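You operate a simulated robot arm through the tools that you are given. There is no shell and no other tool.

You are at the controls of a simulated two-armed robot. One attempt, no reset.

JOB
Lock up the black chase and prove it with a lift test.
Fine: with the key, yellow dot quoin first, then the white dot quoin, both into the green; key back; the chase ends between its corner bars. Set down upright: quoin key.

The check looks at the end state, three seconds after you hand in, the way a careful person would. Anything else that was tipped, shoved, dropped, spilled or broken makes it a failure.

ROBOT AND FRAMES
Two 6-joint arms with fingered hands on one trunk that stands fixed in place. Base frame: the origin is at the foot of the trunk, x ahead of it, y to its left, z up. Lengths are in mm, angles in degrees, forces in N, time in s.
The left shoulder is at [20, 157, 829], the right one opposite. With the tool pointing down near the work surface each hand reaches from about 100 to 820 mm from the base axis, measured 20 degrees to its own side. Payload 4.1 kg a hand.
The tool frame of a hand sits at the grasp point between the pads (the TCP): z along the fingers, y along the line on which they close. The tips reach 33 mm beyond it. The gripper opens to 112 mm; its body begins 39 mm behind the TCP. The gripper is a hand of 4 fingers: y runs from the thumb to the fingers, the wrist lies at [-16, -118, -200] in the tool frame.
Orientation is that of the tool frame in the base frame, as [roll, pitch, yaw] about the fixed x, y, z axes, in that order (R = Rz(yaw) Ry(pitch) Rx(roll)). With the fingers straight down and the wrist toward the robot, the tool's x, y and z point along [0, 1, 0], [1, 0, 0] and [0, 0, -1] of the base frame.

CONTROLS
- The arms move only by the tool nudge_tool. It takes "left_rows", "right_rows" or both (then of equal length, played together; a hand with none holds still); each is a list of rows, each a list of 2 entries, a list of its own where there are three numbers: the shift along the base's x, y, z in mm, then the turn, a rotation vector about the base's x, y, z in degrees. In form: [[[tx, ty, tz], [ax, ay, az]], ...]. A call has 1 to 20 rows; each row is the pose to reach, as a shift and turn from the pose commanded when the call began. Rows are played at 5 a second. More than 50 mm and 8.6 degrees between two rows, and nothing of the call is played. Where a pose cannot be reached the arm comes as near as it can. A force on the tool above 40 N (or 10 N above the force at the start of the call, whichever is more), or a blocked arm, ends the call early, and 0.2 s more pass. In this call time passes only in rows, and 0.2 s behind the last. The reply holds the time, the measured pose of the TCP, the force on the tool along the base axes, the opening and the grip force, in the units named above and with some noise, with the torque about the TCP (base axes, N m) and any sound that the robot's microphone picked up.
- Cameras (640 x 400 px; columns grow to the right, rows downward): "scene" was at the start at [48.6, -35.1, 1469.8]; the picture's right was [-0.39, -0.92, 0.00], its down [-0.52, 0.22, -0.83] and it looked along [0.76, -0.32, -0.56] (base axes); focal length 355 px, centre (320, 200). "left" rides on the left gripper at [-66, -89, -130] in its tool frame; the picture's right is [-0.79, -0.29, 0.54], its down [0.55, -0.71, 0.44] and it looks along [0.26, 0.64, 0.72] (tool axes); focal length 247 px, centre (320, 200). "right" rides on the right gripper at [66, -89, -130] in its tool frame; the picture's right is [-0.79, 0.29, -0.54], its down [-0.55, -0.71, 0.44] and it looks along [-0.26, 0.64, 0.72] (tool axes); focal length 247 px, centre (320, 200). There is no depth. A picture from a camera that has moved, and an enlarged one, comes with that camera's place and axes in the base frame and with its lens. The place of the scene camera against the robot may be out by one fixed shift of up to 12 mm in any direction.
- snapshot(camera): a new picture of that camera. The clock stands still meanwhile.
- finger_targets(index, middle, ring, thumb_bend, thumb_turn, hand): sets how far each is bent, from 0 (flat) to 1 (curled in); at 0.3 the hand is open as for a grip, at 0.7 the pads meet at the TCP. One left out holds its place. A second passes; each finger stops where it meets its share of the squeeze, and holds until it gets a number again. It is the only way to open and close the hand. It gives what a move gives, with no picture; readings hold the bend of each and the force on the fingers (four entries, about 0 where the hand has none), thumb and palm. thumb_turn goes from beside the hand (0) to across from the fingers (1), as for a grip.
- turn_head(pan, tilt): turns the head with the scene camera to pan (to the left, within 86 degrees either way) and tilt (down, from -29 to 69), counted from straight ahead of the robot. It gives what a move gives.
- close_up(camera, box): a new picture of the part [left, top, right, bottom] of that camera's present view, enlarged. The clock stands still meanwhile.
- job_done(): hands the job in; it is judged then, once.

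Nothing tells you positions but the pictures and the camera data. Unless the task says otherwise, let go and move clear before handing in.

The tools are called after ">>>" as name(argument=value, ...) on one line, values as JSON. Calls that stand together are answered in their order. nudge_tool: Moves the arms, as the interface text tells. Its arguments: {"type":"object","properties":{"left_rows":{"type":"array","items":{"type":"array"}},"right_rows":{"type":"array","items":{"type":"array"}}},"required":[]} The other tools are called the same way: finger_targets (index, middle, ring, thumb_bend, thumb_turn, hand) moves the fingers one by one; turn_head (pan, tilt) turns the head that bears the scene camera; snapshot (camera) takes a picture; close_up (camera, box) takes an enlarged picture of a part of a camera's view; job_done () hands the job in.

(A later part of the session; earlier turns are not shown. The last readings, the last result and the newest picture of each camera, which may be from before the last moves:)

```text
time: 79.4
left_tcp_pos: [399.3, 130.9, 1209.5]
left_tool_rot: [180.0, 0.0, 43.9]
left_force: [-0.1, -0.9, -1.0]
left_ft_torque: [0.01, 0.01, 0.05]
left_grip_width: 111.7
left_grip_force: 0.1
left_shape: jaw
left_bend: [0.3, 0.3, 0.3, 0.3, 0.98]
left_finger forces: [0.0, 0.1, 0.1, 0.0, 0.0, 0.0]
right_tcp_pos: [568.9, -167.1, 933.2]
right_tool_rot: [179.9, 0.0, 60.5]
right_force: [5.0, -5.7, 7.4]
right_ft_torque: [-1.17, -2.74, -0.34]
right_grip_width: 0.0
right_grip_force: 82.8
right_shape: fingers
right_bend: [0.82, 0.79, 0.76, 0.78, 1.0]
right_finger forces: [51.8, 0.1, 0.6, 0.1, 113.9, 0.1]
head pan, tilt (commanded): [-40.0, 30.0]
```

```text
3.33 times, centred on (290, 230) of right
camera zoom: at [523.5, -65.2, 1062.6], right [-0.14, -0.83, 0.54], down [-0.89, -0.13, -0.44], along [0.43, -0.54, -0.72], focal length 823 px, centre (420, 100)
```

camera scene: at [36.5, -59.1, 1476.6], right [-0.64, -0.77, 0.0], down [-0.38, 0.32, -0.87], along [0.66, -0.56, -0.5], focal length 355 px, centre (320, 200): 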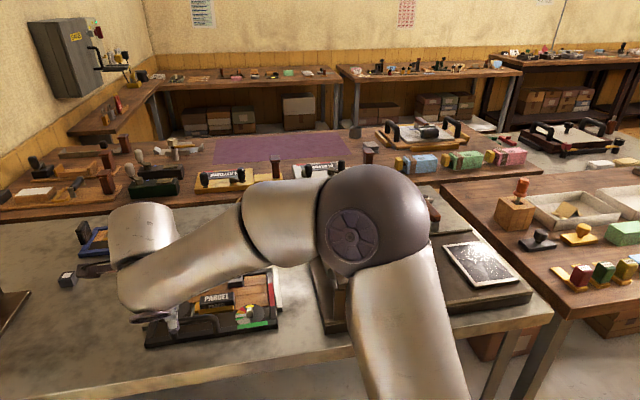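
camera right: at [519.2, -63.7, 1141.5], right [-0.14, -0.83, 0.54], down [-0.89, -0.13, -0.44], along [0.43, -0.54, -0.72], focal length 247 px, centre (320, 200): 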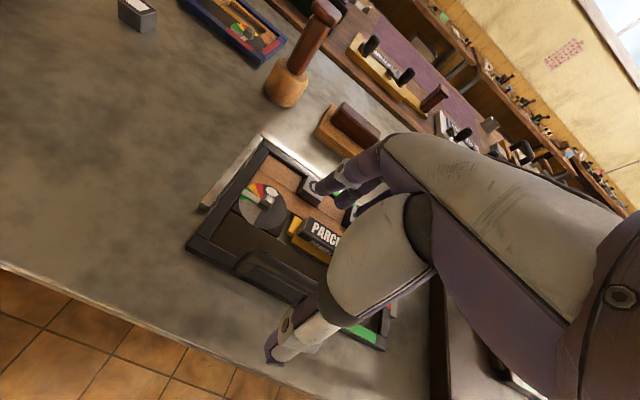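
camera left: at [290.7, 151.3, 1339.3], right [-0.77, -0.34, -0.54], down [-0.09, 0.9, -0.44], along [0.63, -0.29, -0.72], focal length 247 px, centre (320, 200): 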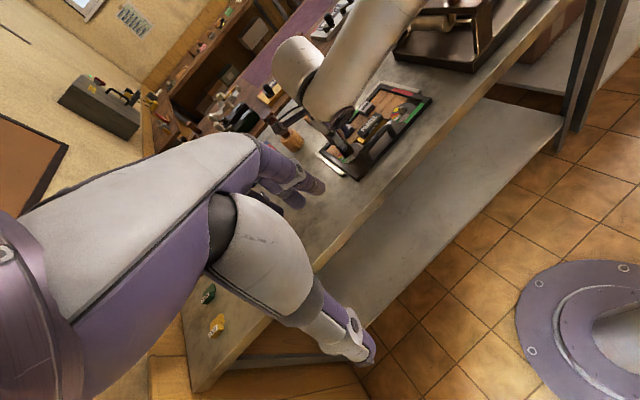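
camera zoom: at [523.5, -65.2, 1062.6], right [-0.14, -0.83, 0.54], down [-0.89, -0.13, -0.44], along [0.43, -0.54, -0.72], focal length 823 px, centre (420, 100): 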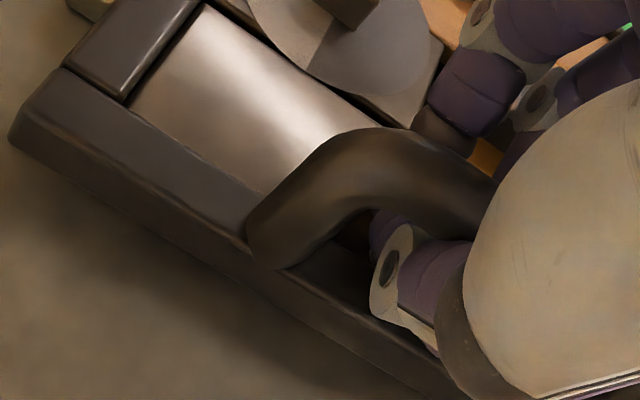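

Index and thumb are pinching again. Before doing anything else I want to see exactly what they're against.

>>> close_up(camera="right", box=[265, 200, 325, 250])

>>> close_up(camera="left", box=[355, 120, 395, 160])

>>> close_up(camera="left", box=[320, 80, 430, 190])

>>> turn_head(pan=-20, tilt=42)

>>> snapshot(camera="scene")

```text
8.00 times, centred on (295, 225) of right
camera zoom: at [523.5, -65.2, 1062.6], right [-0.14, -0.83, 0.54], down [-0.89, -0.13, -0.44], along [0.43, -0.54, -0.72], focal length 1976 px, centre (520, 0)
```

zoom: 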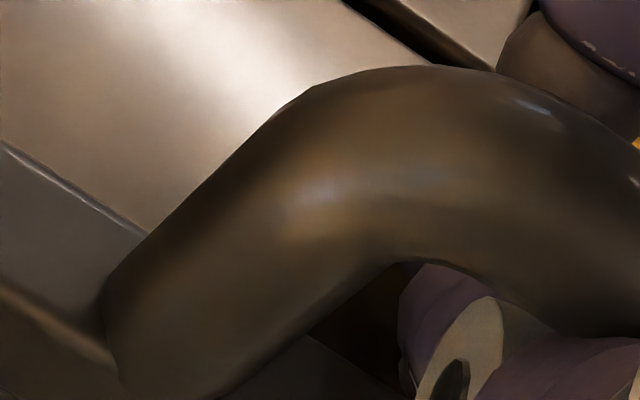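

```text
10.00 times, centred on (375, 140) of left
camera zoom: at [290.5, 151.1, 1339.4], right [-0.77, -0.34, -0.54], down [-0.09, 0.9, -0.44], along [0.63, -0.29, -0.72], focal length 2470 px, centre (-230, 800)
```

zoom: 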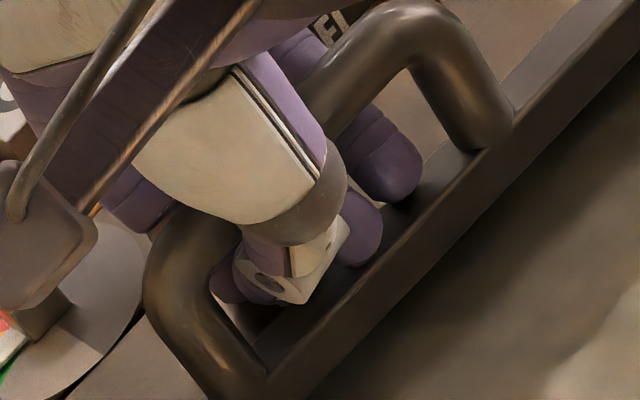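

```text
3.64 times, centred on (375, 135) of left
camera zoom: at [290.5, 151.1, 1339.4], right [-0.77, -0.34, -0.54], down [-0.09, 0.9, -0.44], along [0.63, -0.29, -0.72], focal length 898 px, centre (120, 436)
```

zoom: 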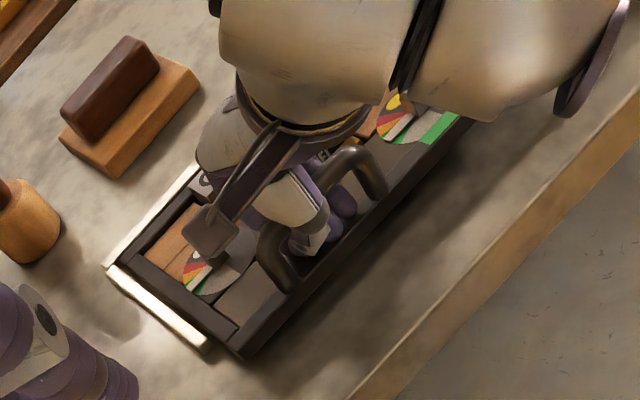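

```text
time: 80.2
left_tcp_pos: [399.3, 130.4, 1209.4]
left_tool_rot: [179.9, 0.0, 43.8]
left_force: [0.4, -0.5, 0.4]
left_ft_torque: [0.02, 0.0, 0.0]
left_grip_width: 111.7
left_grip_force: 0.0
left_shape: jaw
left_bend: [0.3, 0.3, 0.3, 0.3, 0.98]
left_finger forces: [0.1, 0.0, 0.0, 0.0, 0.0, 0.1]
right_tcp_pos: [569.6, -166.8, 932.1]
right_tool_rot: [-180.0, 0.0, 60.5]
right_force: [6.0, -6.6, 8.6]
right_ft_torque: [-1.18, -2.77, -0.31]
right_grip_width: 0.1
right_grip_force: 86.2
right_shape: fingers
right_bend: [0.82, 0.79, 0.76, 0.78, 1.0]
right_finger forces: [52.6, 4.1, 0.6, 0.0, 115.7, 0.1]
head pan, tilt (commanded): [-20.0, 42.0]
```

```text
taken
camera scene: at [45.6, -29.4, 1458.3], right [-0.34, -0.94, 0.0], down [-0.63, 0.23, -0.74], along [0.7, -0.25, -0.67], focal length 355 px, centre (320, 200)
```

scene: 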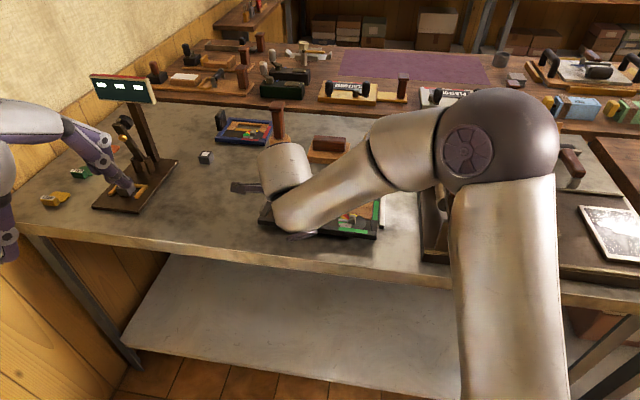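

>>> finger_targets(hand="right", index=0.9)

>>> close_up(camera="left", box=[355, 120, 395, 160])

```text
time: 81.2
left_tcp_pos: [399.5, 129.8, 1209.4]
left_tool_rot: [180.0, 0.0, 43.8]
left_force: [0.2, -0.6, -0.3]
left_ft_torque: [0.03, 0.0, -0.03]
left_grip_width: 111.7
left_grip_force: 0.1
left_shape: jaw
left_bend: [0.3, 0.3, 0.3, 0.3, 0.98]
left_finger forces: [0.0, 0.0, 0.0, 0.0, 0.0, 0.1]
right_tcp_pos: [568.4, -165.9, 931.2]
right_tool_rot: [180.0, 0.1, 60.4]
right_force: [-2.4, -0.3, -1.1]
right_ft_torque: [-0.58, -0.91, -0.07]
right_grip_width: 0.4
right_grip_force: 46.1
right_shape: fingers
right_bend: [0.84, 0.79, 0.77, 0.8, 1.0]
right_finger forces: [0.1, 6.1, 1.9, 0.0, 84.3, 0.0]
head pan, tilt (commanded): [-20.0, 42.0]
```

```text
10.00 times, centred on (375, 140) of left
camera zoom: at [290.4, 151.2, 1339.4], right [-0.77, -0.34, -0.54], down [-0.09, 0.9, -0.44], along [0.63, -0.29, -0.72], focal length 2470 px, centre (-230, 800)
```

zoom: 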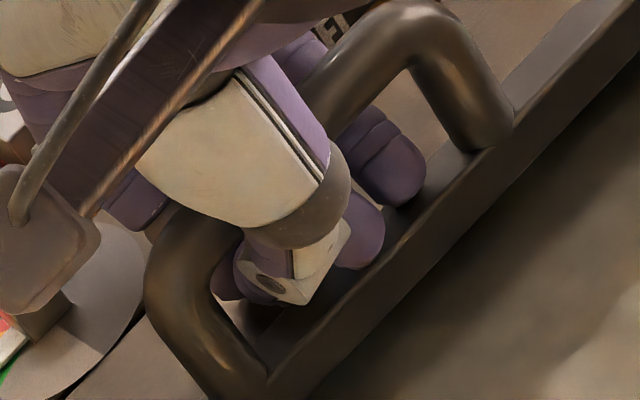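

>>> finger_targets(hand="right", thumb_bend=0.86, index=0.9)

>>> close_up(camera="left", box=[355, 120, 395, 160])

```text
time: 82.2
left_tcp_pos: [400.9, 131.0, 1208.7]
left_tool_rot: [-180.0, 0.0, 43.8]
left_force: [-0.1, 0.2, -0.1]
left_ft_torque: [0.0, -0.01, 0.0]
left_grip_width: 111.8
left_grip_force: 0.0
left_shape: jaw
left_bend: [0.3, 0.3, 0.3, 0.3, 0.98]
left_finger forces: [0.0, 0.0, 0.1, 0.0, 0.0, 0.1]
right_tcp_pos: [569.7, -165.9, 931.6]
right_tool_rot: [-179.9, 0.0, 60.5]
right_force: [-1.2, 1.4, 0.5]
right_ft_torque: [-0.5, -0.41, 0.04]
right_grip_width: 0.1
right_grip_force: 17.2
right_shape: fingers
right_bend: [0.84, 0.79, 0.77, 0.8, 1.0]
right_finger forces: [0.0, 9.4, 4.3, 0.0, 22.4, 0.0]
head pan, tilt (commanded): [-20.0, 42.0]
```

```text
10.00 times, centred on (375, 140) of left
camera zoom: at [290.5, 151.3, 1339.3], right [-0.77, -0.34, -0.54], down [-0.09, 0.9, -0.44], along [0.63, -0.29, -0.72], focal length 2470 px, centre (-230, 800)
```

zoom: 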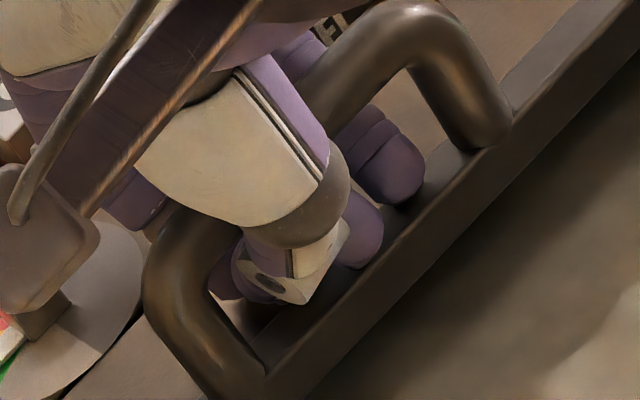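

The weight is back on the stone here (force near zero) and the grip is light. I'll try opening just the index finger while the others stay put.

>>> finger_targets(hand="right", index=0.81, thumb_bend=0.8)

```text
time: 83.2
left_tcp_pos: [400.8, 131.0, 1209.4]
left_tool_rot: [-179.9, 0.0, 43.8]
left_force: [-0.5, 0.0, 0.0]
left_ft_torque: [0.01, 0.01, 0.0]
left_grip_width: 111.5
left_grip_force: 0.0
left_shape: jaw
left_bend: [0.3, 0.3, 0.3, 0.3, 0.98]
left_finger forces: [0.0, 0.0, 0.0, 0.0, 0.0, 0.1]
right_tcp_pos: [568.3, -167.3, 932.2]
right_tool_rot: [179.8, 0.0, 60.4]
right_force: [4.7, -0.8, 4.3]
right_ft_torque: [-0.87, -2.2, -0.18]
right_grip_width: 0.0
right_grip_force: 72.4
right_shape: fingers
right_bend: [0.82, 0.79, 0.76, 0.79, 1.0]
right_finger forces: [43.9, 5.6, 1.1, 0.0, 93.1, 0.0]
head pan, tilt (commanded): [-20.0, 42.0]
```

>>> close_up(camera="left", box=[340, 160, 376, 190])

>>> close_up(camera="right", box=[276, 66, 326, 106])

>>> close_up(camera="scene", box=[230, 170, 400, 270])

```text
13.33 times, centred on (358, 175) of left
camera zoom: at [290.5, 151.2, 1339.4], right [-0.77, -0.34, -0.54], down [-0.09, 0.9, -0.44], along [0.63, -0.29, -0.72], focal length 3293 px, centre (-187, 533)
```

zoom: 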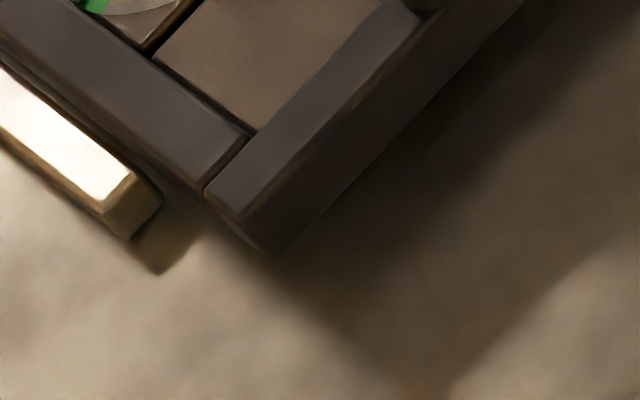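

```text
10.00 times, centred on (301, 86) of right
camera zoom: at [523.6, -65.0, 1062.6], right [-0.14, -0.83, 0.54], down [-0.89, -0.13, -0.44], along [0.43, -0.54, -0.72], focal length 2470 px, centre (510, 1340)
```

zoom: 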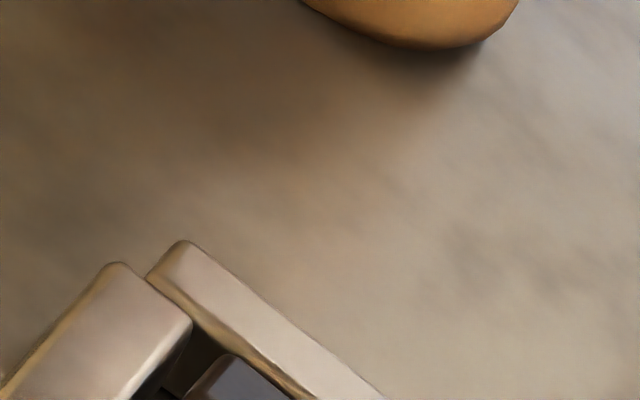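

```text
3.76 times, centred on (315, 220) of scene
camera zoom: at [45.7, -29.2, 1458.3], right [-0.34, -0.94, 0.0], down [-0.63, 0.23, -0.74], along [0.7, -0.25, -0.67], focal length 1338 px, centre (339, 125)
```

zoom: 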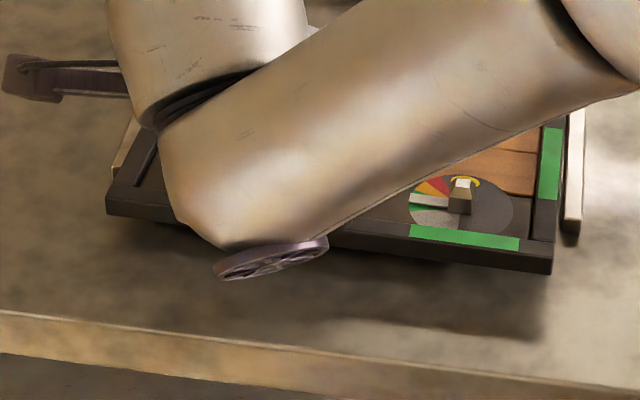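

I understand the jam now. The thumb tip is caught behind the inner face of the frame rail while the bar stays seated high in the hand. I'll re-curl to the stable hooked state first.

>>> finger_targets(hand="right", index=0.95, middle=0.86, ring=0.86, thumb_bend=0.88)

>>> close_up(camera="left", box=[340, 100, 420, 190])

```text
time: 84.2
left_tcp_pos: [399.6, 131.0, 1208.5]
left_tool_rot: [-180.0, 0.0, 43.7]
left_force: [0.0, 0.8, 0.6]
left_ft_torque: [0.03, 0.03, 0.0]
left_grip_width: 111.7
left_grip_force: 0.1
left_shape: jaw
left_bend: [0.3, 0.3, 0.3, 0.3, 0.98]
left_finger forces: [0.0, 0.0, 0.0, 0.0, 0.0, 0.0]
right_tcp_pos: [569.1, -166.2, 931.5]
right_tool_rot: [-180.0, -0.2, 60.5]
right_force: [-1.1, 2.9, -0.2]
right_ft_torque: [0.17, -0.23, 0.19]
right_grip_width: 0.3
right_grip_force: 11.3
right_shape: fingers
right_bend: [0.85, 0.84, 0.83, 0.82, 1.0]
right_finger forces: [0.0, 0.0, 10.5, 0.0, 12.5, 0.0]
head pan, tilt (commanded): [-20.0, 42.0]
```

```text
4.44 times, centred on (380, 145) of left
camera zoom: at [290.6, 151.3, 1339.3], right [-0.77, -0.34, -0.54], down [-0.09, 0.9, -0.44], along [0.63, -0.29, -0.72], focal length 1098 px, centre (53, 444)
```

zoom: 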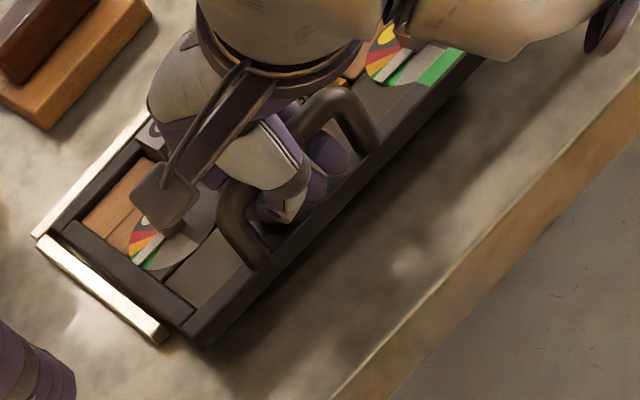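

>>> nudge_tool(right_rows=[[[0, 0, 0], [0, 0, 0]]])

>>> close_up(camera="left", box=[340, 160, 376, 190])

>>> close_up(camera="right", box=[180, 80, 330, 220])

```text
time: 84.6
left_tcp_pos: [401.0, 129.7, 1209.7]
left_tool_rot: [-179.9, 0.0, 43.8]
left_force: [0.4, -0.2, -0.1]
left_ft_torque: [0.01, 0.01, 0.06]
left_grip_width: 111.8
left_grip_force: 0.1
left_shape: jaw
left_bend: [0.3, 0.3, 0.3, 0.3, 0.98]
left_finger forces: [0.0, 0.0, 0.0, 0.0, 0.0, 0.1]
right_tcp_pos: [568.6, -166.4, 931.5]
right_tool_rot: [180.0, 0.1, 60.5]
right_force: [-0.2, 2.0, -0.9]
right_ft_torque: [0.22, -0.21, 0.2]
right_grip_width: 0.0
right_grip_force: 11.5
right_shape: fingers
right_bend: [0.85, 0.84, 0.83, 0.82, 1.0]
right_finger forces: [0.0, 0.0, 10.6, 0.0, 12.3, 0.0]
head pan, tilt (commanded): [-20.0, 42.0]
```

```text
13.33 times, centred on (358, 175) of left
camera zoom: at [290.7, 151.3, 1339.3], right [-0.77, -0.34, -0.54], down [-0.09, 0.9, -0.44], along [0.63, -0.29, -0.72], focal length 3293 px, centre (-187, 533)
```

zoom: 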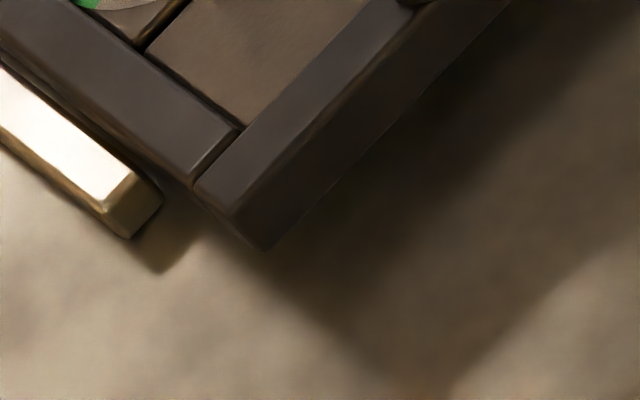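

```text
2.86 times, centred on (255, 150) of right
camera zoom: at [523.5, -64.8, 1062.1], right [-0.14, -0.83, 0.54], down [-0.89, -0.13, -0.44], along [0.43, -0.54, -0.72], focal length 706 px, centre (506, 343)
```

zoom: 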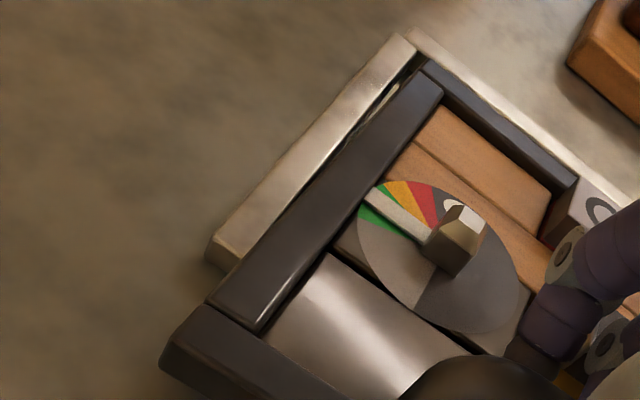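

>>> nudge_tool(right_rows=[[[-0.5, 0.3, -2], [0, 0, 0]], [[-1.1, 0.6, -4], [0, 0, 0]], [[-1.7, 0.9, -6], [0, 0, 0]]])

>>> close_up(camera="left", box=[340, 160, 376, 190])

```text
time: 85.4
left_tcp_pos: [399.8, 130.5, 1209.1]
left_tool_rot: [180.0, 0.0, 43.8]
left_force: [0.2, 1.3, 0.3]
left_ft_torque: [0.01, 0.0, 0.0]
left_grip_width: 111.6
left_grip_force: 0.0
left_shape: jaw
left_bend: [0.3, 0.3, 0.3, 0.3, 0.98]
left_finger forces: [0.0, 0.0, 0.1, 0.2, 0.0, 0.0]
right_tcp_pos: [567.6, -165.3, 925.1]
right_tool_rot: [180.0, 0.0, 60.6]
right_force: [-1.6, 2.9, 1.1]
right_ft_torque: [0.04, -0.38, 0.13]
right_grip_width: 0.1
right_grip_force: 13.5
right_shape: fingers
right_bend: [0.85, 0.84, 0.84, 0.82, 1.0]
right_finger forces: [0.1, 0.0, 9.3, 0.1, 17.5, 0.0]
head pan, tilt (commanded): [-20.0, 42.0]
```

```text
13.33 times, centred on (358, 175) of left
camera zoom: at [290.6, 151.3, 1339.3], right [-0.77, -0.34, -0.54], down [-0.09, 0.9, -0.44], along [0.63, -0.29, -0.72], focal length 3293 px, centre (-187, 533)
```

zoom: 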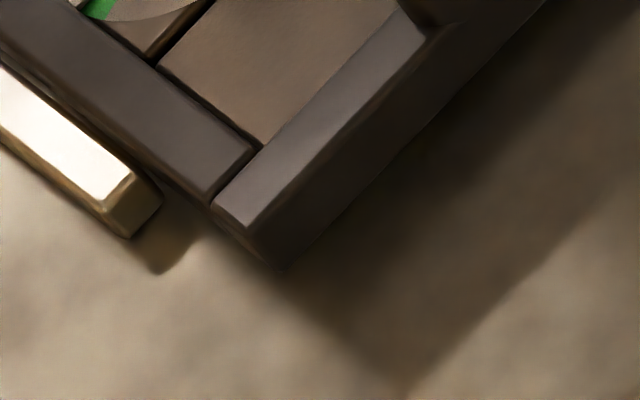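

>>> close_up(camera="scene", box=[350, 185, 400, 245])

>>> close_up(camera="scene", box=[245, 185, 305, 245])

>>> close_up(camera="right", box=[190, 120, 270, 220])

>>> close_up(camera="right", box=[240, 70, 330, 140])

```text
6.67 times, centred on (375, 215) of scene
camera zoom: at [45.8, -29.1, 1458.3], right [-0.34, -0.94, 0.0], down [-0.63, 0.23, -0.74], along [0.7, -0.25, -0.67], focal length 2370 px, centre (-47, 100)
```

zoom: 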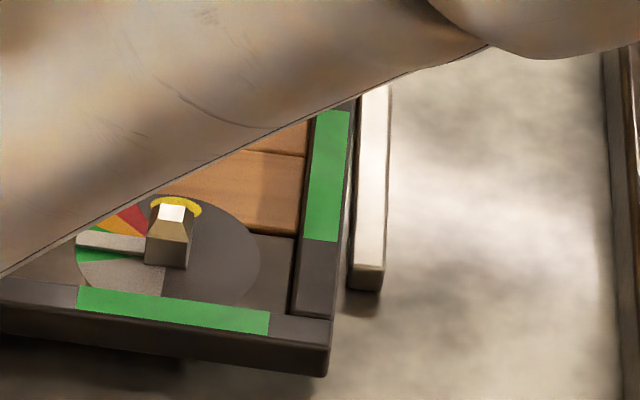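

```text
6.67 times, centred on (275, 215) of scene
camera zoom: at [45.8, -29.1, 1458.3], right [-0.34, -0.94, 0.0], down [-0.63, 0.23, -0.74], along [0.7, -0.25, -0.67], focal length 2370 px, centre (620, 100)
```

zoom: 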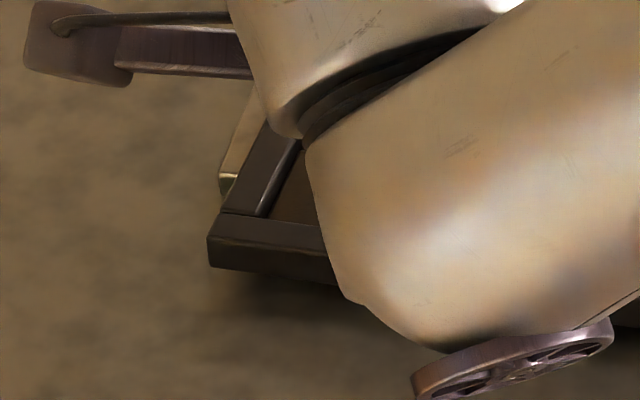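

```text
4.00 times, centred on (230, 170) of right
camera zoom: at [521.7, -63.9, 1056.0], right [-0.14, -0.83, 0.54], down [-0.89, -0.13, -0.44], along [0.43, -0.54, -0.72], focal length 988 px, centre (680, 320)
```

zoom: 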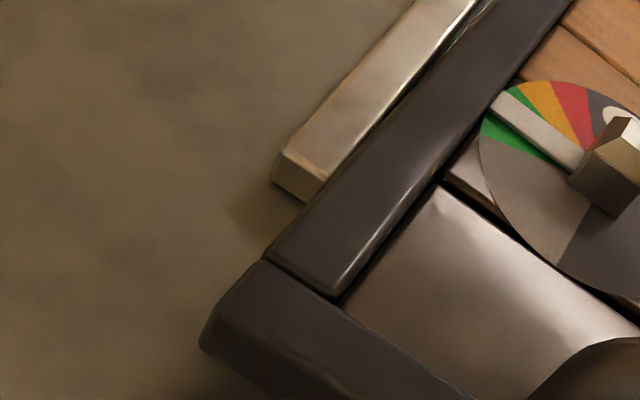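

```text
5.71 times, centred on (285, 105) of right
camera zoom: at [521.7, -63.9, 1056.0], right [-0.14, -0.83, 0.54], down [-0.89, -0.13, -0.44], along [0.43, -0.54, -0.72], focal length 1411 px, centre (520, 743)
```

zoom: 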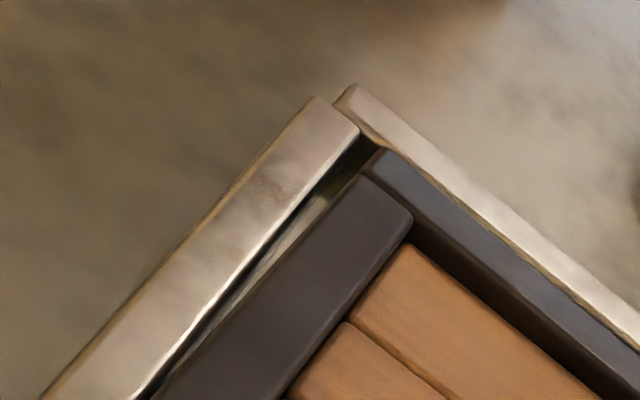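

>>> nudge_tool(right_rows=[[[-0.6, 0.3, -2], [0, 0, 0]], [[-1.2, 0.7, -4], [0, 0, 0]], [[-1.8, 1.0, -6], [0, 0, 0]]])

>>> close_up(camera="left", box=[340, 160, 376, 190])

>>> close_up(camera="right", box=[230, 170, 350, 290])

```text
time: 86.2
left_tcp_pos: [399.8, 129.6, 1208.5]
left_tool_rot: [-180.0, 0.0, 43.7]
left_force: [0.2, 0.4, -0.8]
left_ft_torque: [0.01, 0.02, -0.01]
left_grip_width: 111.9
left_grip_force: 0.0
left_shape: jaw
left_bend: [0.3, 0.3, 0.3, 0.3, 0.98]
left_finger forces: [0.0, 0.0, 0.0, 0.0, 0.0, 0.1]
right_tcp_pos: [564.4, -164.5, 920.7]
right_tool_rot: [-180.0, 0.0, 60.4]
right_force: [0.3, 0.2, -0.3]
right_ft_torque: [-0.03, -0.46, 0.19]
right_grip_width: 0.0
right_grip_force: 15.1
right_shape: fingers
right_bend: [0.87, 0.84, 0.84, 0.83, 1.0]
right_finger forces: [0.0, 0.0, 9.1, 0.0, 20.5, 0.1]
head pan, tilt (commanded): [-20.0, 42.0]
```

```text
13.33 times, centred on (358, 175) of left
camera zoom: at [290.7, 151.2, 1339.3], right [-0.77, -0.34, -0.54], down [-0.09, 0.9, -0.44], along [0.63, -0.29, -0.72], focal length 3293 px, centre (-187, 533)
```

zoom: 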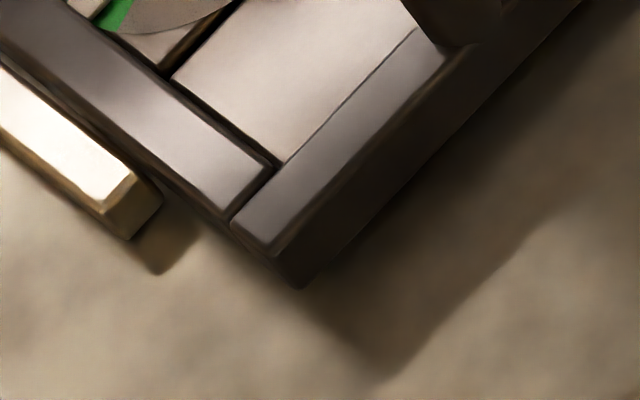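

```text
3.33 times, centred on (290, 230) of right
camera zoom: at [519.7, -62.8, 1049.9], right [-0.14, -0.83, 0.54], down [-0.89, -0.13, -0.43], along [0.43, -0.54, -0.72], focal length 823 px, centre (420, 100)
```

zoom: 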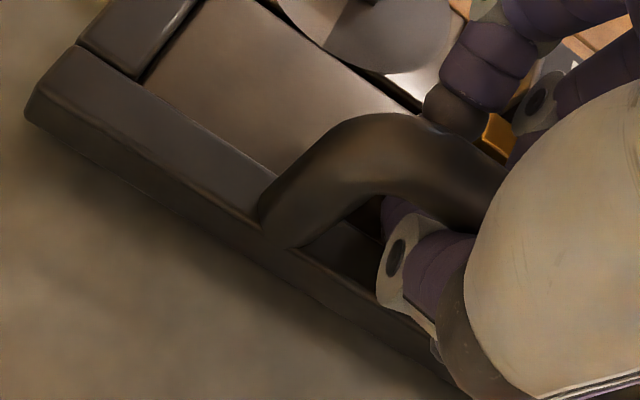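

>>> nudge_tool(right_rows=[[[-0.5, 0.3, -2], [0, 0, 0]], [[-1.0, 0.6, -4], [0, 0, 0]], [[-1.4, 0.8, -6], [0, 0, 0]]])

>>> close_up(camera="left", box=[340, 160, 376, 190])

>>> close_up(camera="right", box=[180, 70, 350, 290])

```text
time: 87.0
left_tcp_pos: [398.9, 131.5, 1209.0]
left_tool_rot: [180.0, 0.1, 43.9]
left_force: [-0.4, -0.4, -0.8]
left_ft_torque: [0.02, 0.01, 0.01]
left_grip_width: 111.9
left_grip_force: 0.1
left_shape: jaw
left_bend: [0.3, 0.3, 0.3, 0.3, 0.98]
left_finger forces: [0.1, 0.1, 0.0, 0.1, 0.0, 0.1]
right_tcp_pos: [563.7, -163.9, 911.8]
right_tool_rot: [-180.0, 0.0, 60.5]
right_force: [-0.7, 1.1, 0.0]
right_ft_torque: [-0.25, -0.59, 0.14]
right_grip_width: 0.3
right_grip_force: 16.9
right_shape: fingers
right_bend: [0.88, 0.84, 0.84, 0.84, 1.0]
right_finger forces: [0.0, 0.0, 7.4, 0.1, 26.3, 0.1]
head pan, tilt (commanded): [-20.0, 42.0]
```

```text
13.33 times, centred on (358, 175) of left
camera zoom: at [290.5, 151.2, 1339.4], right [-0.77, -0.34, -0.54], down [-0.09, 0.9, -0.44], along [0.63, -0.29, -0.72], focal length 3293 px, centre (-187, 533)
```

zoom: 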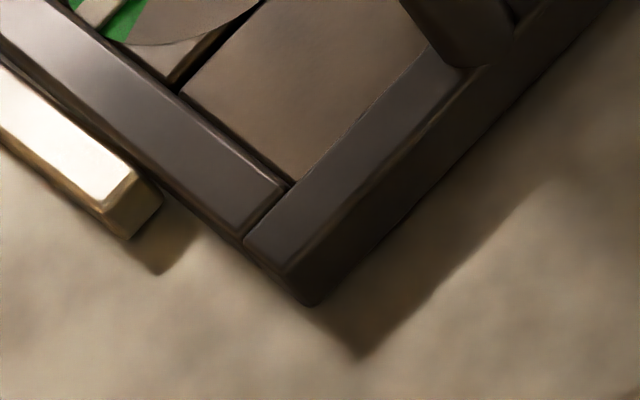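

```text
1.82 times, centred on (265, 180) of right
camera zoom: at [518.5, -61.8, 1043.5], right [-0.14, -0.83, 0.54], down [-0.89, -0.13, -0.44], along [0.43, -0.54, -0.72], focal length 449 px, centre (420, 236)
```

zoom: 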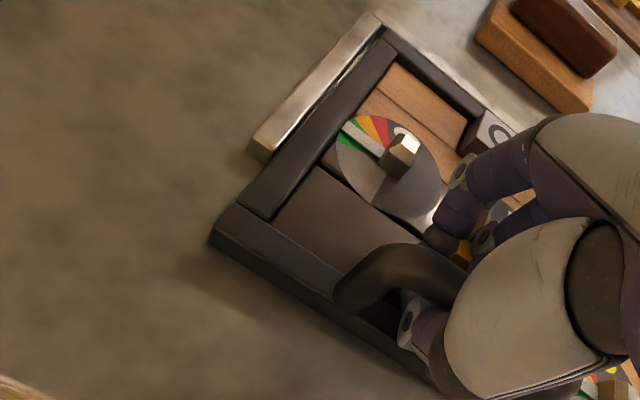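

The chase is flat on the stone at its rest height again. To free the thumb I'll roll the hand about the bar axis, thumb side up. That swings the frame rail away from the thumb's opening path.

>>> nudge_tool(right_rows=[[[-0.8, 0.45, 0], [0.99, 1.74, 0]], [[-1.58, 0.89, 0.1], [1.97, 3.48, 0]], [[-2.4, 1.35, 0.2], [2.95, 5.22, 0]], [[-3.15, 1.77, 0.3], [3.94, 6.96, 0]]])

>>> close_up(camera="left", box=[345, 105, 415, 185])

>>> close_up(camera="right", box=[220, 160, 350, 290])

```text
time: 88.0
left_tcp_pos: [400.5, 128.8, 1209.5]
left_tool_rot: [-179.9, 0.0, 43.9]
left_force: [0.3, 0.7, -0.4]
left_ft_torque: [0.01, 0.01, 0.0]
left_grip_width: 111.8
left_grip_force: 0.1
left_shape: jaw
left_bend: [0.3, 0.3, 0.3, 0.3, 0.98]
left_finger forces: [0.1, 0.1, 0.1, 0.0, 0.1, 0.0]
right_tcp_pos: [560.7, -161.8, 913.8]
right_tool_rot: [-172.0, 0.0, 60.4]
right_force: [-2.2, -1.2, 0.1]
right_ft_torque: [-0.55, -0.93, -0.06]
right_grip_width: 0.0
right_grip_force: 20.3
right_shape: fingers
right_bend: [0.93, 0.85, 0.85, 0.88, 1.0]
right_finger forces: [0.0, 0.0, 5.1, 0.0, 35.2, 0.0]
head pan, tilt (commanded): [-20.0, 42.0]
```

```text
5.00 times, centred on (380, 145) of left
camera zoom: at [290.5, 151.2, 1339.4], right [-0.77, -0.34, -0.54], down [-0.09, 0.9, -0.44], along [0.63, -0.29, -0.72], focal length 1235 px, centre (20, 475)
```

zoom: 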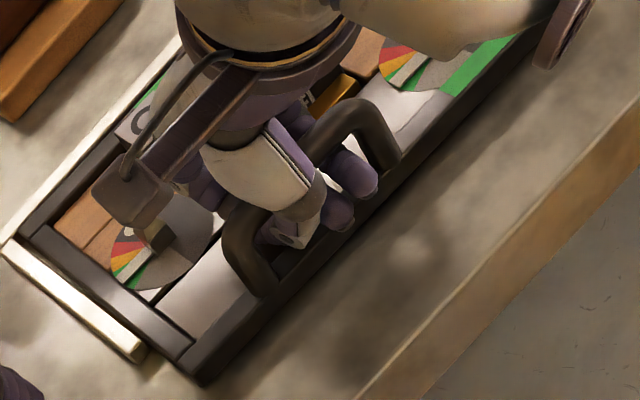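

```text
3.08 times, centred on (285, 225) of right
camera zoom: at [532.0, -69.5, 1055.3], right [-0.08, -0.87, 0.49], down [-0.94, -0.1, -0.33], along [0.34, -0.49, -0.8], focal length 760 px, centre (428, 123)
```

zoom: 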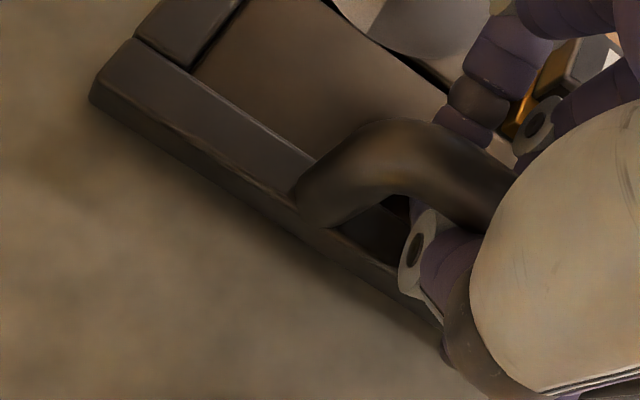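

>>> nudge_tool(right_rows=[[[-0.8, 0.45, 0.1], [0.99, 1.74, 0]], [[-1.58, 0.89, 0.3], [1.97, 3.48, 0]], [[-2.35, 1.3, 0.5], [2.95, 5.22, 0]], [[-3.1, 1.74, 0.7], [3.94, 6.96, 0]]])

>>> close_up(camera="left", box=[345, 105, 415, 185])

>>> close_up(camera="right", box=[220, 160, 350, 290])

```text
time: 89.0
left_tcp_pos: [398.9, 129.8, 1209.4]
left_tool_rot: [180.0, 0.0, 43.8]
left_force: [0.3, -0.3, -0.2]
left_ft_torque: [-0.04, -0.03, 0.0]
left_grip_width: 111.6
left_grip_force: 0.2
left_shape: jaw
left_bend: [0.3, 0.3, 0.3, 0.3, 0.98]
left_finger forces: [0.1, 0.0, 0.0, 0.0, 0.0, 0.0]
right_tcp_pos: [557.8, -160.7, 915.7]
right_tool_rot: [-164.1, -0.1, 60.3]
right_force: [-2.1, -3.9, 6.4]
right_ft_torque: [-1.26, -2.16, -0.36]
right_grip_width: 0.0
right_grip_force: 65.1
right_shape: fingers
right_bend: [0.96, 0.85, 0.85, 0.91, 1.0]
right_finger forces: [0.0, 0.0, 3.3, 0.0, 126.6, 0.0]
head pan, tilt (commanded): [-20.0, 42.0]
```

```text
5.00 times, centred on (380, 145) of left
camera zoom: at [290.2, 151.2, 1339.4], right [-0.77, -0.34, -0.54], down [-0.09, 0.9, -0.44], along [0.63, -0.29, -0.72], focal length 1235 px, centre (20, 475)
```

zoom: 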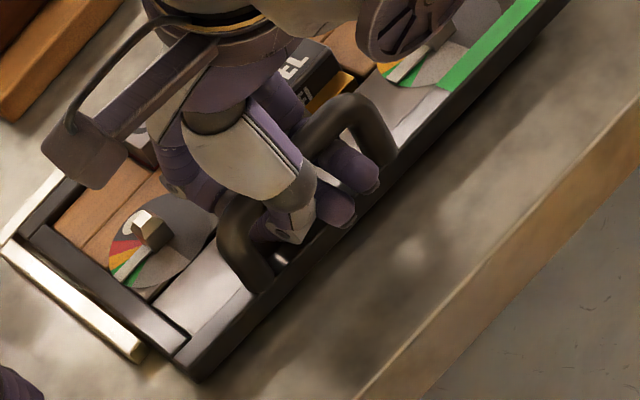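

```text
3.08 times, centred on (285, 225) of right
camera zoom: at [546.7, -78.3, 1065.8], right [-0.02, -0.9, 0.44], down [-0.97, -0.08, -0.22], along [0.24, -0.43, -0.87], focal length 760 px, centre (428, 123)
```

zoom: 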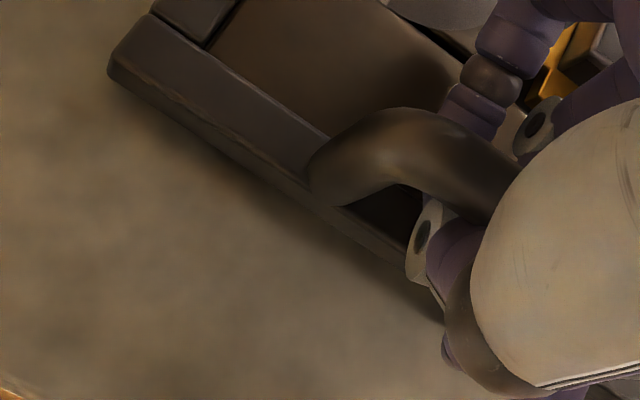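

Rolling that way loads the thumb more, so I'll undo the roll and try a different order.

>>> nudge_tool(right_rows=[[[0.8, -0.45, -0.2], [-0.99, -1.74, 0]], [[1.6, -0.9, -0.4], [-1.97, -3.48, 0]], [[2.4, -1.3, -0.6], [-2.95, -5.22, 0]], [[3.2, -1.75, -0.8], [-3.94, -6.96, 0]], [[4.0, -2.2, -0.9], [-4.93, -8.7, 0]], [[4.7, -2.6, -1.0], [-5.91, -10.44, 0]], [[5.5, -3.1, -1.0], [-6.9, -12.2, 0]], [[6.25, -3.5, -1.0], [-7.88, -13.93, 0]]])

>>> close_up(camera="left", box=[345, 105, 415, 185])

```text
time: 90.8
left_tcp_pos: [400.6, 130.6, 1208.1]
left_tool_rot: [180.0, 0.0, 43.8]
left_force: [0.3, 0.3, -0.4]
left_ft_torque: [-0.02, 0.01, 0.01]
left_grip_width: 111.5
left_grip_force: 0.0
left_shape: jaw
left_bend: [0.3, 0.3, 0.3, 0.3, 0.98]
left_finger forces: [0.1, 0.0, 0.0, 0.1, 0.0, 0.0]
right_tcp_pos: [563.4, -163.8, 913.1]
right_tool_rot: [-179.9, -0.1, 60.5]
right_force: [-8.8, 2.5, -0.1]
right_ft_torque: [0.24, -0.28, 0.04]
right_grip_width: 0.0
right_grip_force: 8.4
right_shape: fingers
right_bend: [0.92, 0.85, 0.84, 0.86, 1.0]
right_finger forces: [0.0, 0.1, 8.6, 0.0, 9.3, 0.0]
head pan, tilt (commanded): [-20.0, 42.0]
```

```text
5.00 times, centred on (380, 145) of left
camera zoom: at [290.4, 151.2, 1339.4], right [-0.77, -0.34, -0.54], down [-0.09, 0.9, -0.44], along [0.63, -0.29, -0.72], focal length 1235 px, centre (20, 475)
```

zoom: 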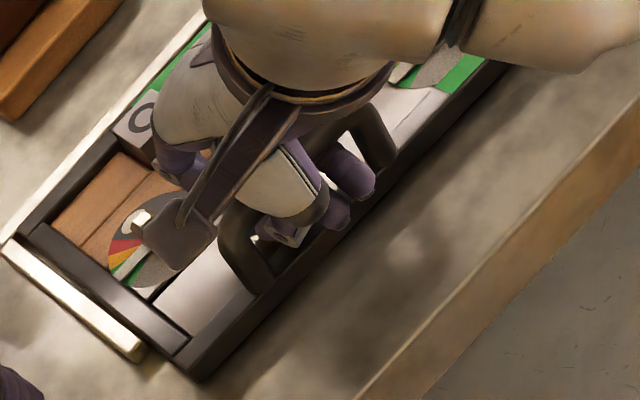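

Forces are light again. I'll back off 1.5 mm from the far bar, then open the middle and ring fingers while the thumb and index stay.

>>> nudge_tool(right_rows=[[[-1.4, 0.7, 0], [0, 0, 0]]])

>>> finger_targets(hand="right", middle=0.78, ring=0.76)

>>> close_up(camera="left", box=[355, 115, 405, 165])

>>> close_up(camera="right", box=[230, 170, 350, 290])

```text
time: 91.2
left_tcp_pos: [399.5, 130.0, 1208.6]
left_tool_rot: [-180.0, 0.0, 43.9]
left_force: [1.0, -0.1, -0.4]
left_ft_torque: [-0.02, 0.01, 0.0]
left_grip_width: 111.8
left_grip_force: 0.1
left_shape: jaw
left_bend: [0.3, 0.3, 0.3, 0.3, 0.98]
left_finger forces: [0.0, 0.0, 0.0, 0.0, 0.1, 0.0]
right_tcp_pos: [563.0, -163.0, 914.8]
right_tool_rot: [179.9, -0.1, 60.4]
right_force: [0.2, -2.1, -8.8]
right_ft_torque: [0.27, -0.23, 0.06]
right_grip_width: 0.0
right_grip_force: 4.7
right_shape: fingers
right_bend: [0.92, 0.85, 0.84, 0.86, 1.0]
right_finger forces: [0.0, 0.0, 8.8, 0.0, 0.0, 0.1]
head pan, tilt (commanded): [-20.0, 42.0]
```

```text
time: 92.2
left_tcp_pos: [400.2, 131.8, 1210.2]
left_tool_rot: [-180.0, 0.0, 43.9]
left_force: [-0.4, -0.4, -0.7]
left_ft_torque: [-0.01, 0.0, -0.01]
left_grip_width: 111.7
left_grip_force: 0.0
left_shape: jaw
left_bend: [0.3, 0.3, 0.3, 0.3, 0.98]
left_finger forces: [0.0, 0.0, 0.1, 0.0, 0.1, 0.0]
right_tcp_pos: [563.5, -162.6, 913.8]
right_tool_rot: [180.0, 0.1, 60.4]
right_force: [-2.7, 1.2, -0.2]
right_ft_torque: [-0.17, -0.01, -0.08]
right_grip_width: 0.0
right_grip_force: 8.0
right_shape: fingers
right_bend: [0.92, 0.79, 0.77, 0.84, 1.0]
right_finger forces: [0.0, 2.0, 3.6, 0.0, 10.0, 0.0]
head pan, tilt (commanded): [-20.0, 42.0]
```

```text
8.00 times, centred on (380, 140) of left
camera zoom: at [290.6, 151.2, 1339.3], right [-0.77, -0.34, -0.54], down [-0.09, 0.9, -0.44], along [0.63, -0.29, -0.72], focal length 1976 px, centre (-160, 680)
```

zoom: 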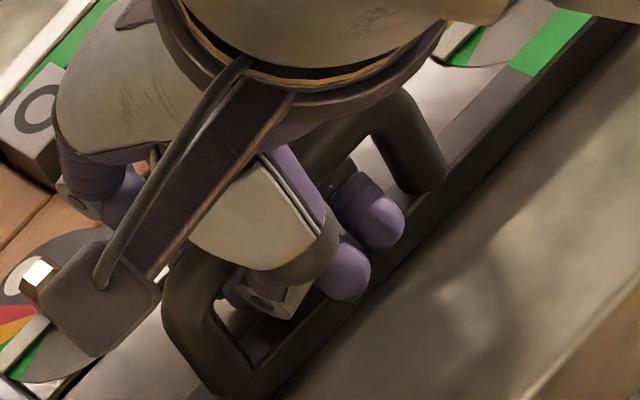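

```text
3.33 times, centred on (290, 230) of right
camera zoom: at [517.4, -61.0, 1044.3], right [-0.14, -0.83, 0.54], down [-0.89, -0.13, -0.44], along [0.43, -0.54, -0.72], focal length 823 px, centre (420, 100)
```

zoom: 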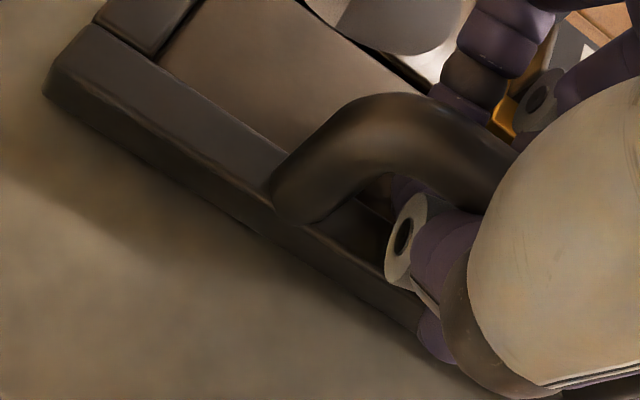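

Good: middle and ring opened and the chase rests on the stone with little force. I'll alternate, raising slightly to regain clearance above the rail, then opening a bit more.

>>> nudge_tool(right_rows=[[[0, 0, 1.5], [0, 0, 0]], [[0, 0, 3], [0, 0, 0]]])

```text
time: 92.8
left_tcp_pos: [401.0, 130.5, 1209.7]
left_tool_rot: [179.9, 0.0, 43.8]
left_force: [-0.2, -0.3, 0.2]
left_ft_torque: [-0.01, 0.0, -0.01]
left_grip_width: 112.0
left_grip_force: 0.0
left_shape: jaw
left_bend: [0.3, 0.3, 0.3, 0.3, 0.98]
left_finger forces: [0.0, 0.1, 0.1, 0.1, 0.1, 0.1]
right_tcp_pos: [561.8, -162.2, 916.2]
right_tool_rot: [179.9, 0.0, 60.5]
right_force: [-3.6, 1.8, 0.1]
right_ft_torque: [-0.07, -0.03, -0.03]
right_grip_width: 0.1
right_grip_force: 5.8
right_shape: fingers
right_bend: [0.92, 0.79, 0.77, 0.84, 1.0]
right_finger forces: [0.0, 1.3, 2.1, 0.0, 7.7, 0.1]
head pan, tilt (commanded): [-20.0, 42.0]
```

>>> nudge_tool(right_rows=[[[-0.7, 0.4, 1.5], [0, 0, 0]], [[-1.2, 0.7, 3], [0, 0, 0]]])

```text
time: 93.4
left_tcp_pos: [400.1, 130.6, 1210.6]
left_tool_rot: [180.0, 0.0, 43.7]
left_force: [-0.7, -0.7, -0.1]
left_ft_torque: [0.0, 0.02, -0.01]
left_grip_width: 111.8
left_grip_force: 0.0
left_shape: jaw
left_bend: [0.3, 0.3, 0.3, 0.3, 0.98]
left_finger forces: [0.1, 0.0, 0.0, 0.0, 0.0, 0.0]
right_tcp_pos: [560.6, -160.8, 920.2]
right_tool_rot: [-180.0, -0.1, 60.3]
right_force: [-1.9, 1.1, -0.1]
right_ft_torque: [-0.05, -0.02, -0.02]
right_grip_width: 0.0
right_grip_force: 3.1
right_shape: fingers
right_bend: [0.92, 0.79, 0.76, 0.84, 1.0]
right_finger forces: [0.1, 0.0, 0.4, 0.0, 5.9, 0.0]
head pan, tilt (commanded): [-20.0, 42.0]
```

>>> finger_targets(hand="right", middle=0.74, ring=0.72, index=0.87)

>>> close_up(camera="left", box=[355, 115, 405, 165])

>>> close_up(camera="left", box=[340, 160, 376, 190])

```text
time: 94.4
left_tcp_pos: [400.4, 130.1, 1209.4]
left_tool_rot: [-179.9, 0.0, 43.8]
left_force: [0.5, -0.2, -0.4]
left_ft_torque: [-0.01, -0.02, -0.01]
left_grip_width: 111.7
left_grip_force: 0.0
left_shape: jaw
left_bend: [0.3, 0.3, 0.3, 0.3, 0.98]
left_finger forces: [0.1, 0.0, 0.1, 0.0, 0.0, 0.0]
right_tcp_pos: [561.5, -161.9, 919.5]
right_tool_rot: [180.0, 0.0, 60.5]
right_force: [-6.6, 0.9, 0.1]
right_ft_torque: [-0.14, 0.05, 0.0]
right_grip_width: 0.1
right_grip_force: 6.9
right_shape: fingers
right_bend: [0.85, 0.75, 0.73, 0.81, 1.0]
right_finger forces: [0.0, 2.9, 2.8, 0.1, 8.4, 0.0]
head pan, tilt (commanded): [-20.0, 42.0]
```

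```text
8.00 times, centred on (380, 140) of left
camera zoom: at [290.4, 151.2, 1339.4], right [-0.77, -0.34, -0.54], down [-0.09, 0.9, -0.44], along [0.63, -0.29, -0.72], focal length 1976 px, centre (-160, 680)
```

zoom: 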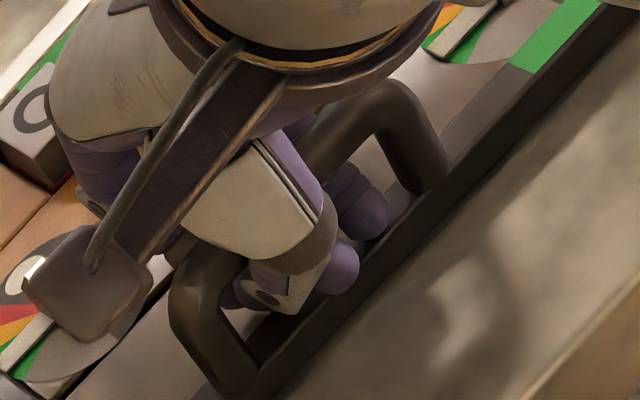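

```text
13.33 times, centred on (358, 175) of left
camera zoom: at [290.4, 151.2, 1339.4], right [-0.77, -0.34, -0.54], down [-0.09, 0.9, -0.44], along [0.63, -0.29, -0.72], focal length 3293 px, centre (-187, 533)
```

zoom: 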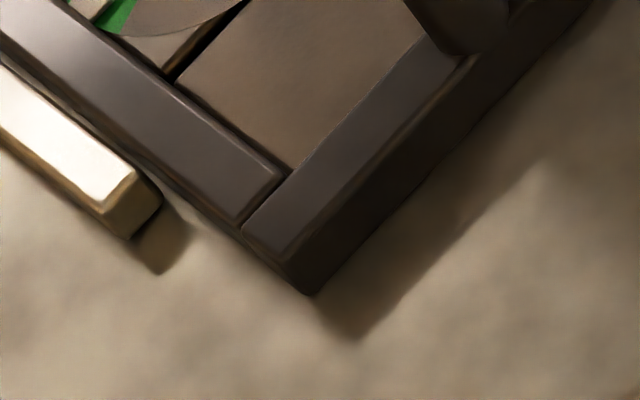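

>>> nudge_tool(right_rows=[[[-0.9, 0.8, 1], [0, 0, 0]], [[-1.6, 1.5, 2], [0, 0, 0]]])

>>> close_up(camera="right", box=[240, 60, 330, 140])

>>> close_up(camera="scene", box=[350, 185, 400, 245])

```text
time: 95.0
left_tcp_pos: [399.7, 129.5, 1210.0]
left_tool_rot: [179.9, 0.0, 43.7]
left_force: [-0.5, 0.1, -0.2]
left_ft_torque: [-0.02, 0.0, -0.01]
left_grip_width: 111.7
left_grip_force: 0.0
left_shape: jaw
left_bend: [0.3, 0.3, 0.3, 0.3, 0.98]
left_finger forces: [0.1, 0.0, 0.0, 0.0, 0.1, 0.1]
right_tcp_pos: [560.0, -160.5, 922.1]
right_tool_rot: [179.9, -0.1, 60.5]
right_force: [-2.2, 0.9, -4.7]
right_ft_torque: [-0.05, -0.03, -0.01]
right_grip_width: 0.0
right_grip_force: 2.0
right_shape: fingers
right_bend: [0.85, 0.75, 0.72, 0.81, 1.0]
right_finger forces: [0.1, 0.0, 0.1, 0.1, 3.8, 0.1]
head pan, tilt (commanded): [-20.0, 42.0]
```

```text
5.00 times, centred on (285, 100) of right
camera zoom: at [514.2, -59.2, 1052.4], right [-0.14, -0.83, 0.54], down [-0.89, -0.13, -0.44], along [0.43, -0.54, -0.72], focal length 1235 px, centre (495, 700)
```

zoom: 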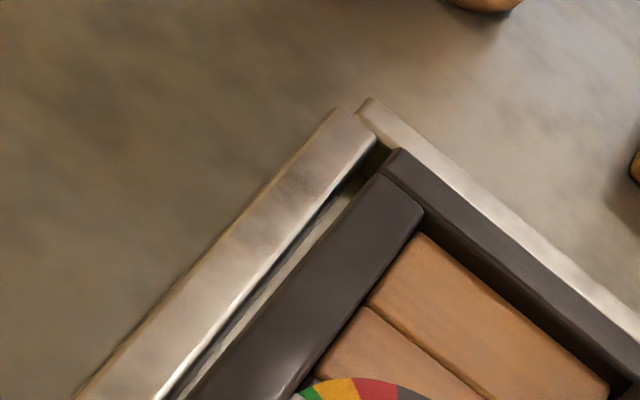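

```text
6.67 times, centred on (375, 215) of scene
camera zoom: at [45.8, -29.2, 1458.3], right [-0.34, -0.94, 0.0], down [-0.63, 0.23, -0.74], along [0.7, -0.25, -0.67], focal length 2370 px, centre (-47, 100)
```

zoom: 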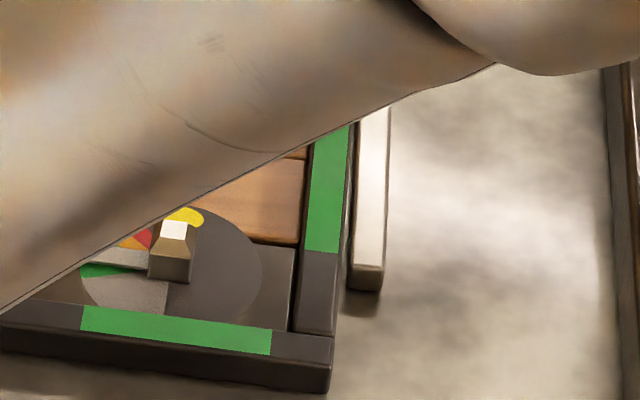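

>>> finger_targets(hand="right", index=0.82, middle=0.72, ring=0.7, thumb_bend=0.79)

```text
time: 96.0
left_tcp_pos: [399.8, 130.3, 1209.9]
left_tool_rot: [-180.0, -0.1, 43.8]
left_force: [-0.4, 0.6, -0.1]
left_ft_torque: [0.0, 0.04, 0.0]
left_grip_width: 111.7
left_grip_force: 0.0
left_shape: jaw
left_bend: [0.3, 0.3, 0.3, 0.3, 0.98]
left_finger forces: [0.1, 0.1, 0.0, 0.0, 0.0, 0.0]
right_tcp_pos: [560.0, -160.9, 923.1]
right_tool_rot: [179.8, -0.1, 60.5]
right_force: [2.8, -0.4, 18.5]
right_ft_torque: [-0.19, -0.05, 0.03]
right_grip_width: 0.0
right_grip_force: 6.7
right_shape: fingers
right_bend: [0.8, 0.74, 0.7, 0.78, 1.0]
right_finger forces: [0.0, 7.7, 5.2, 0.1, 0.1, 0.1]
head pan, tilt (commanded): [-20.0, 42.0]
```

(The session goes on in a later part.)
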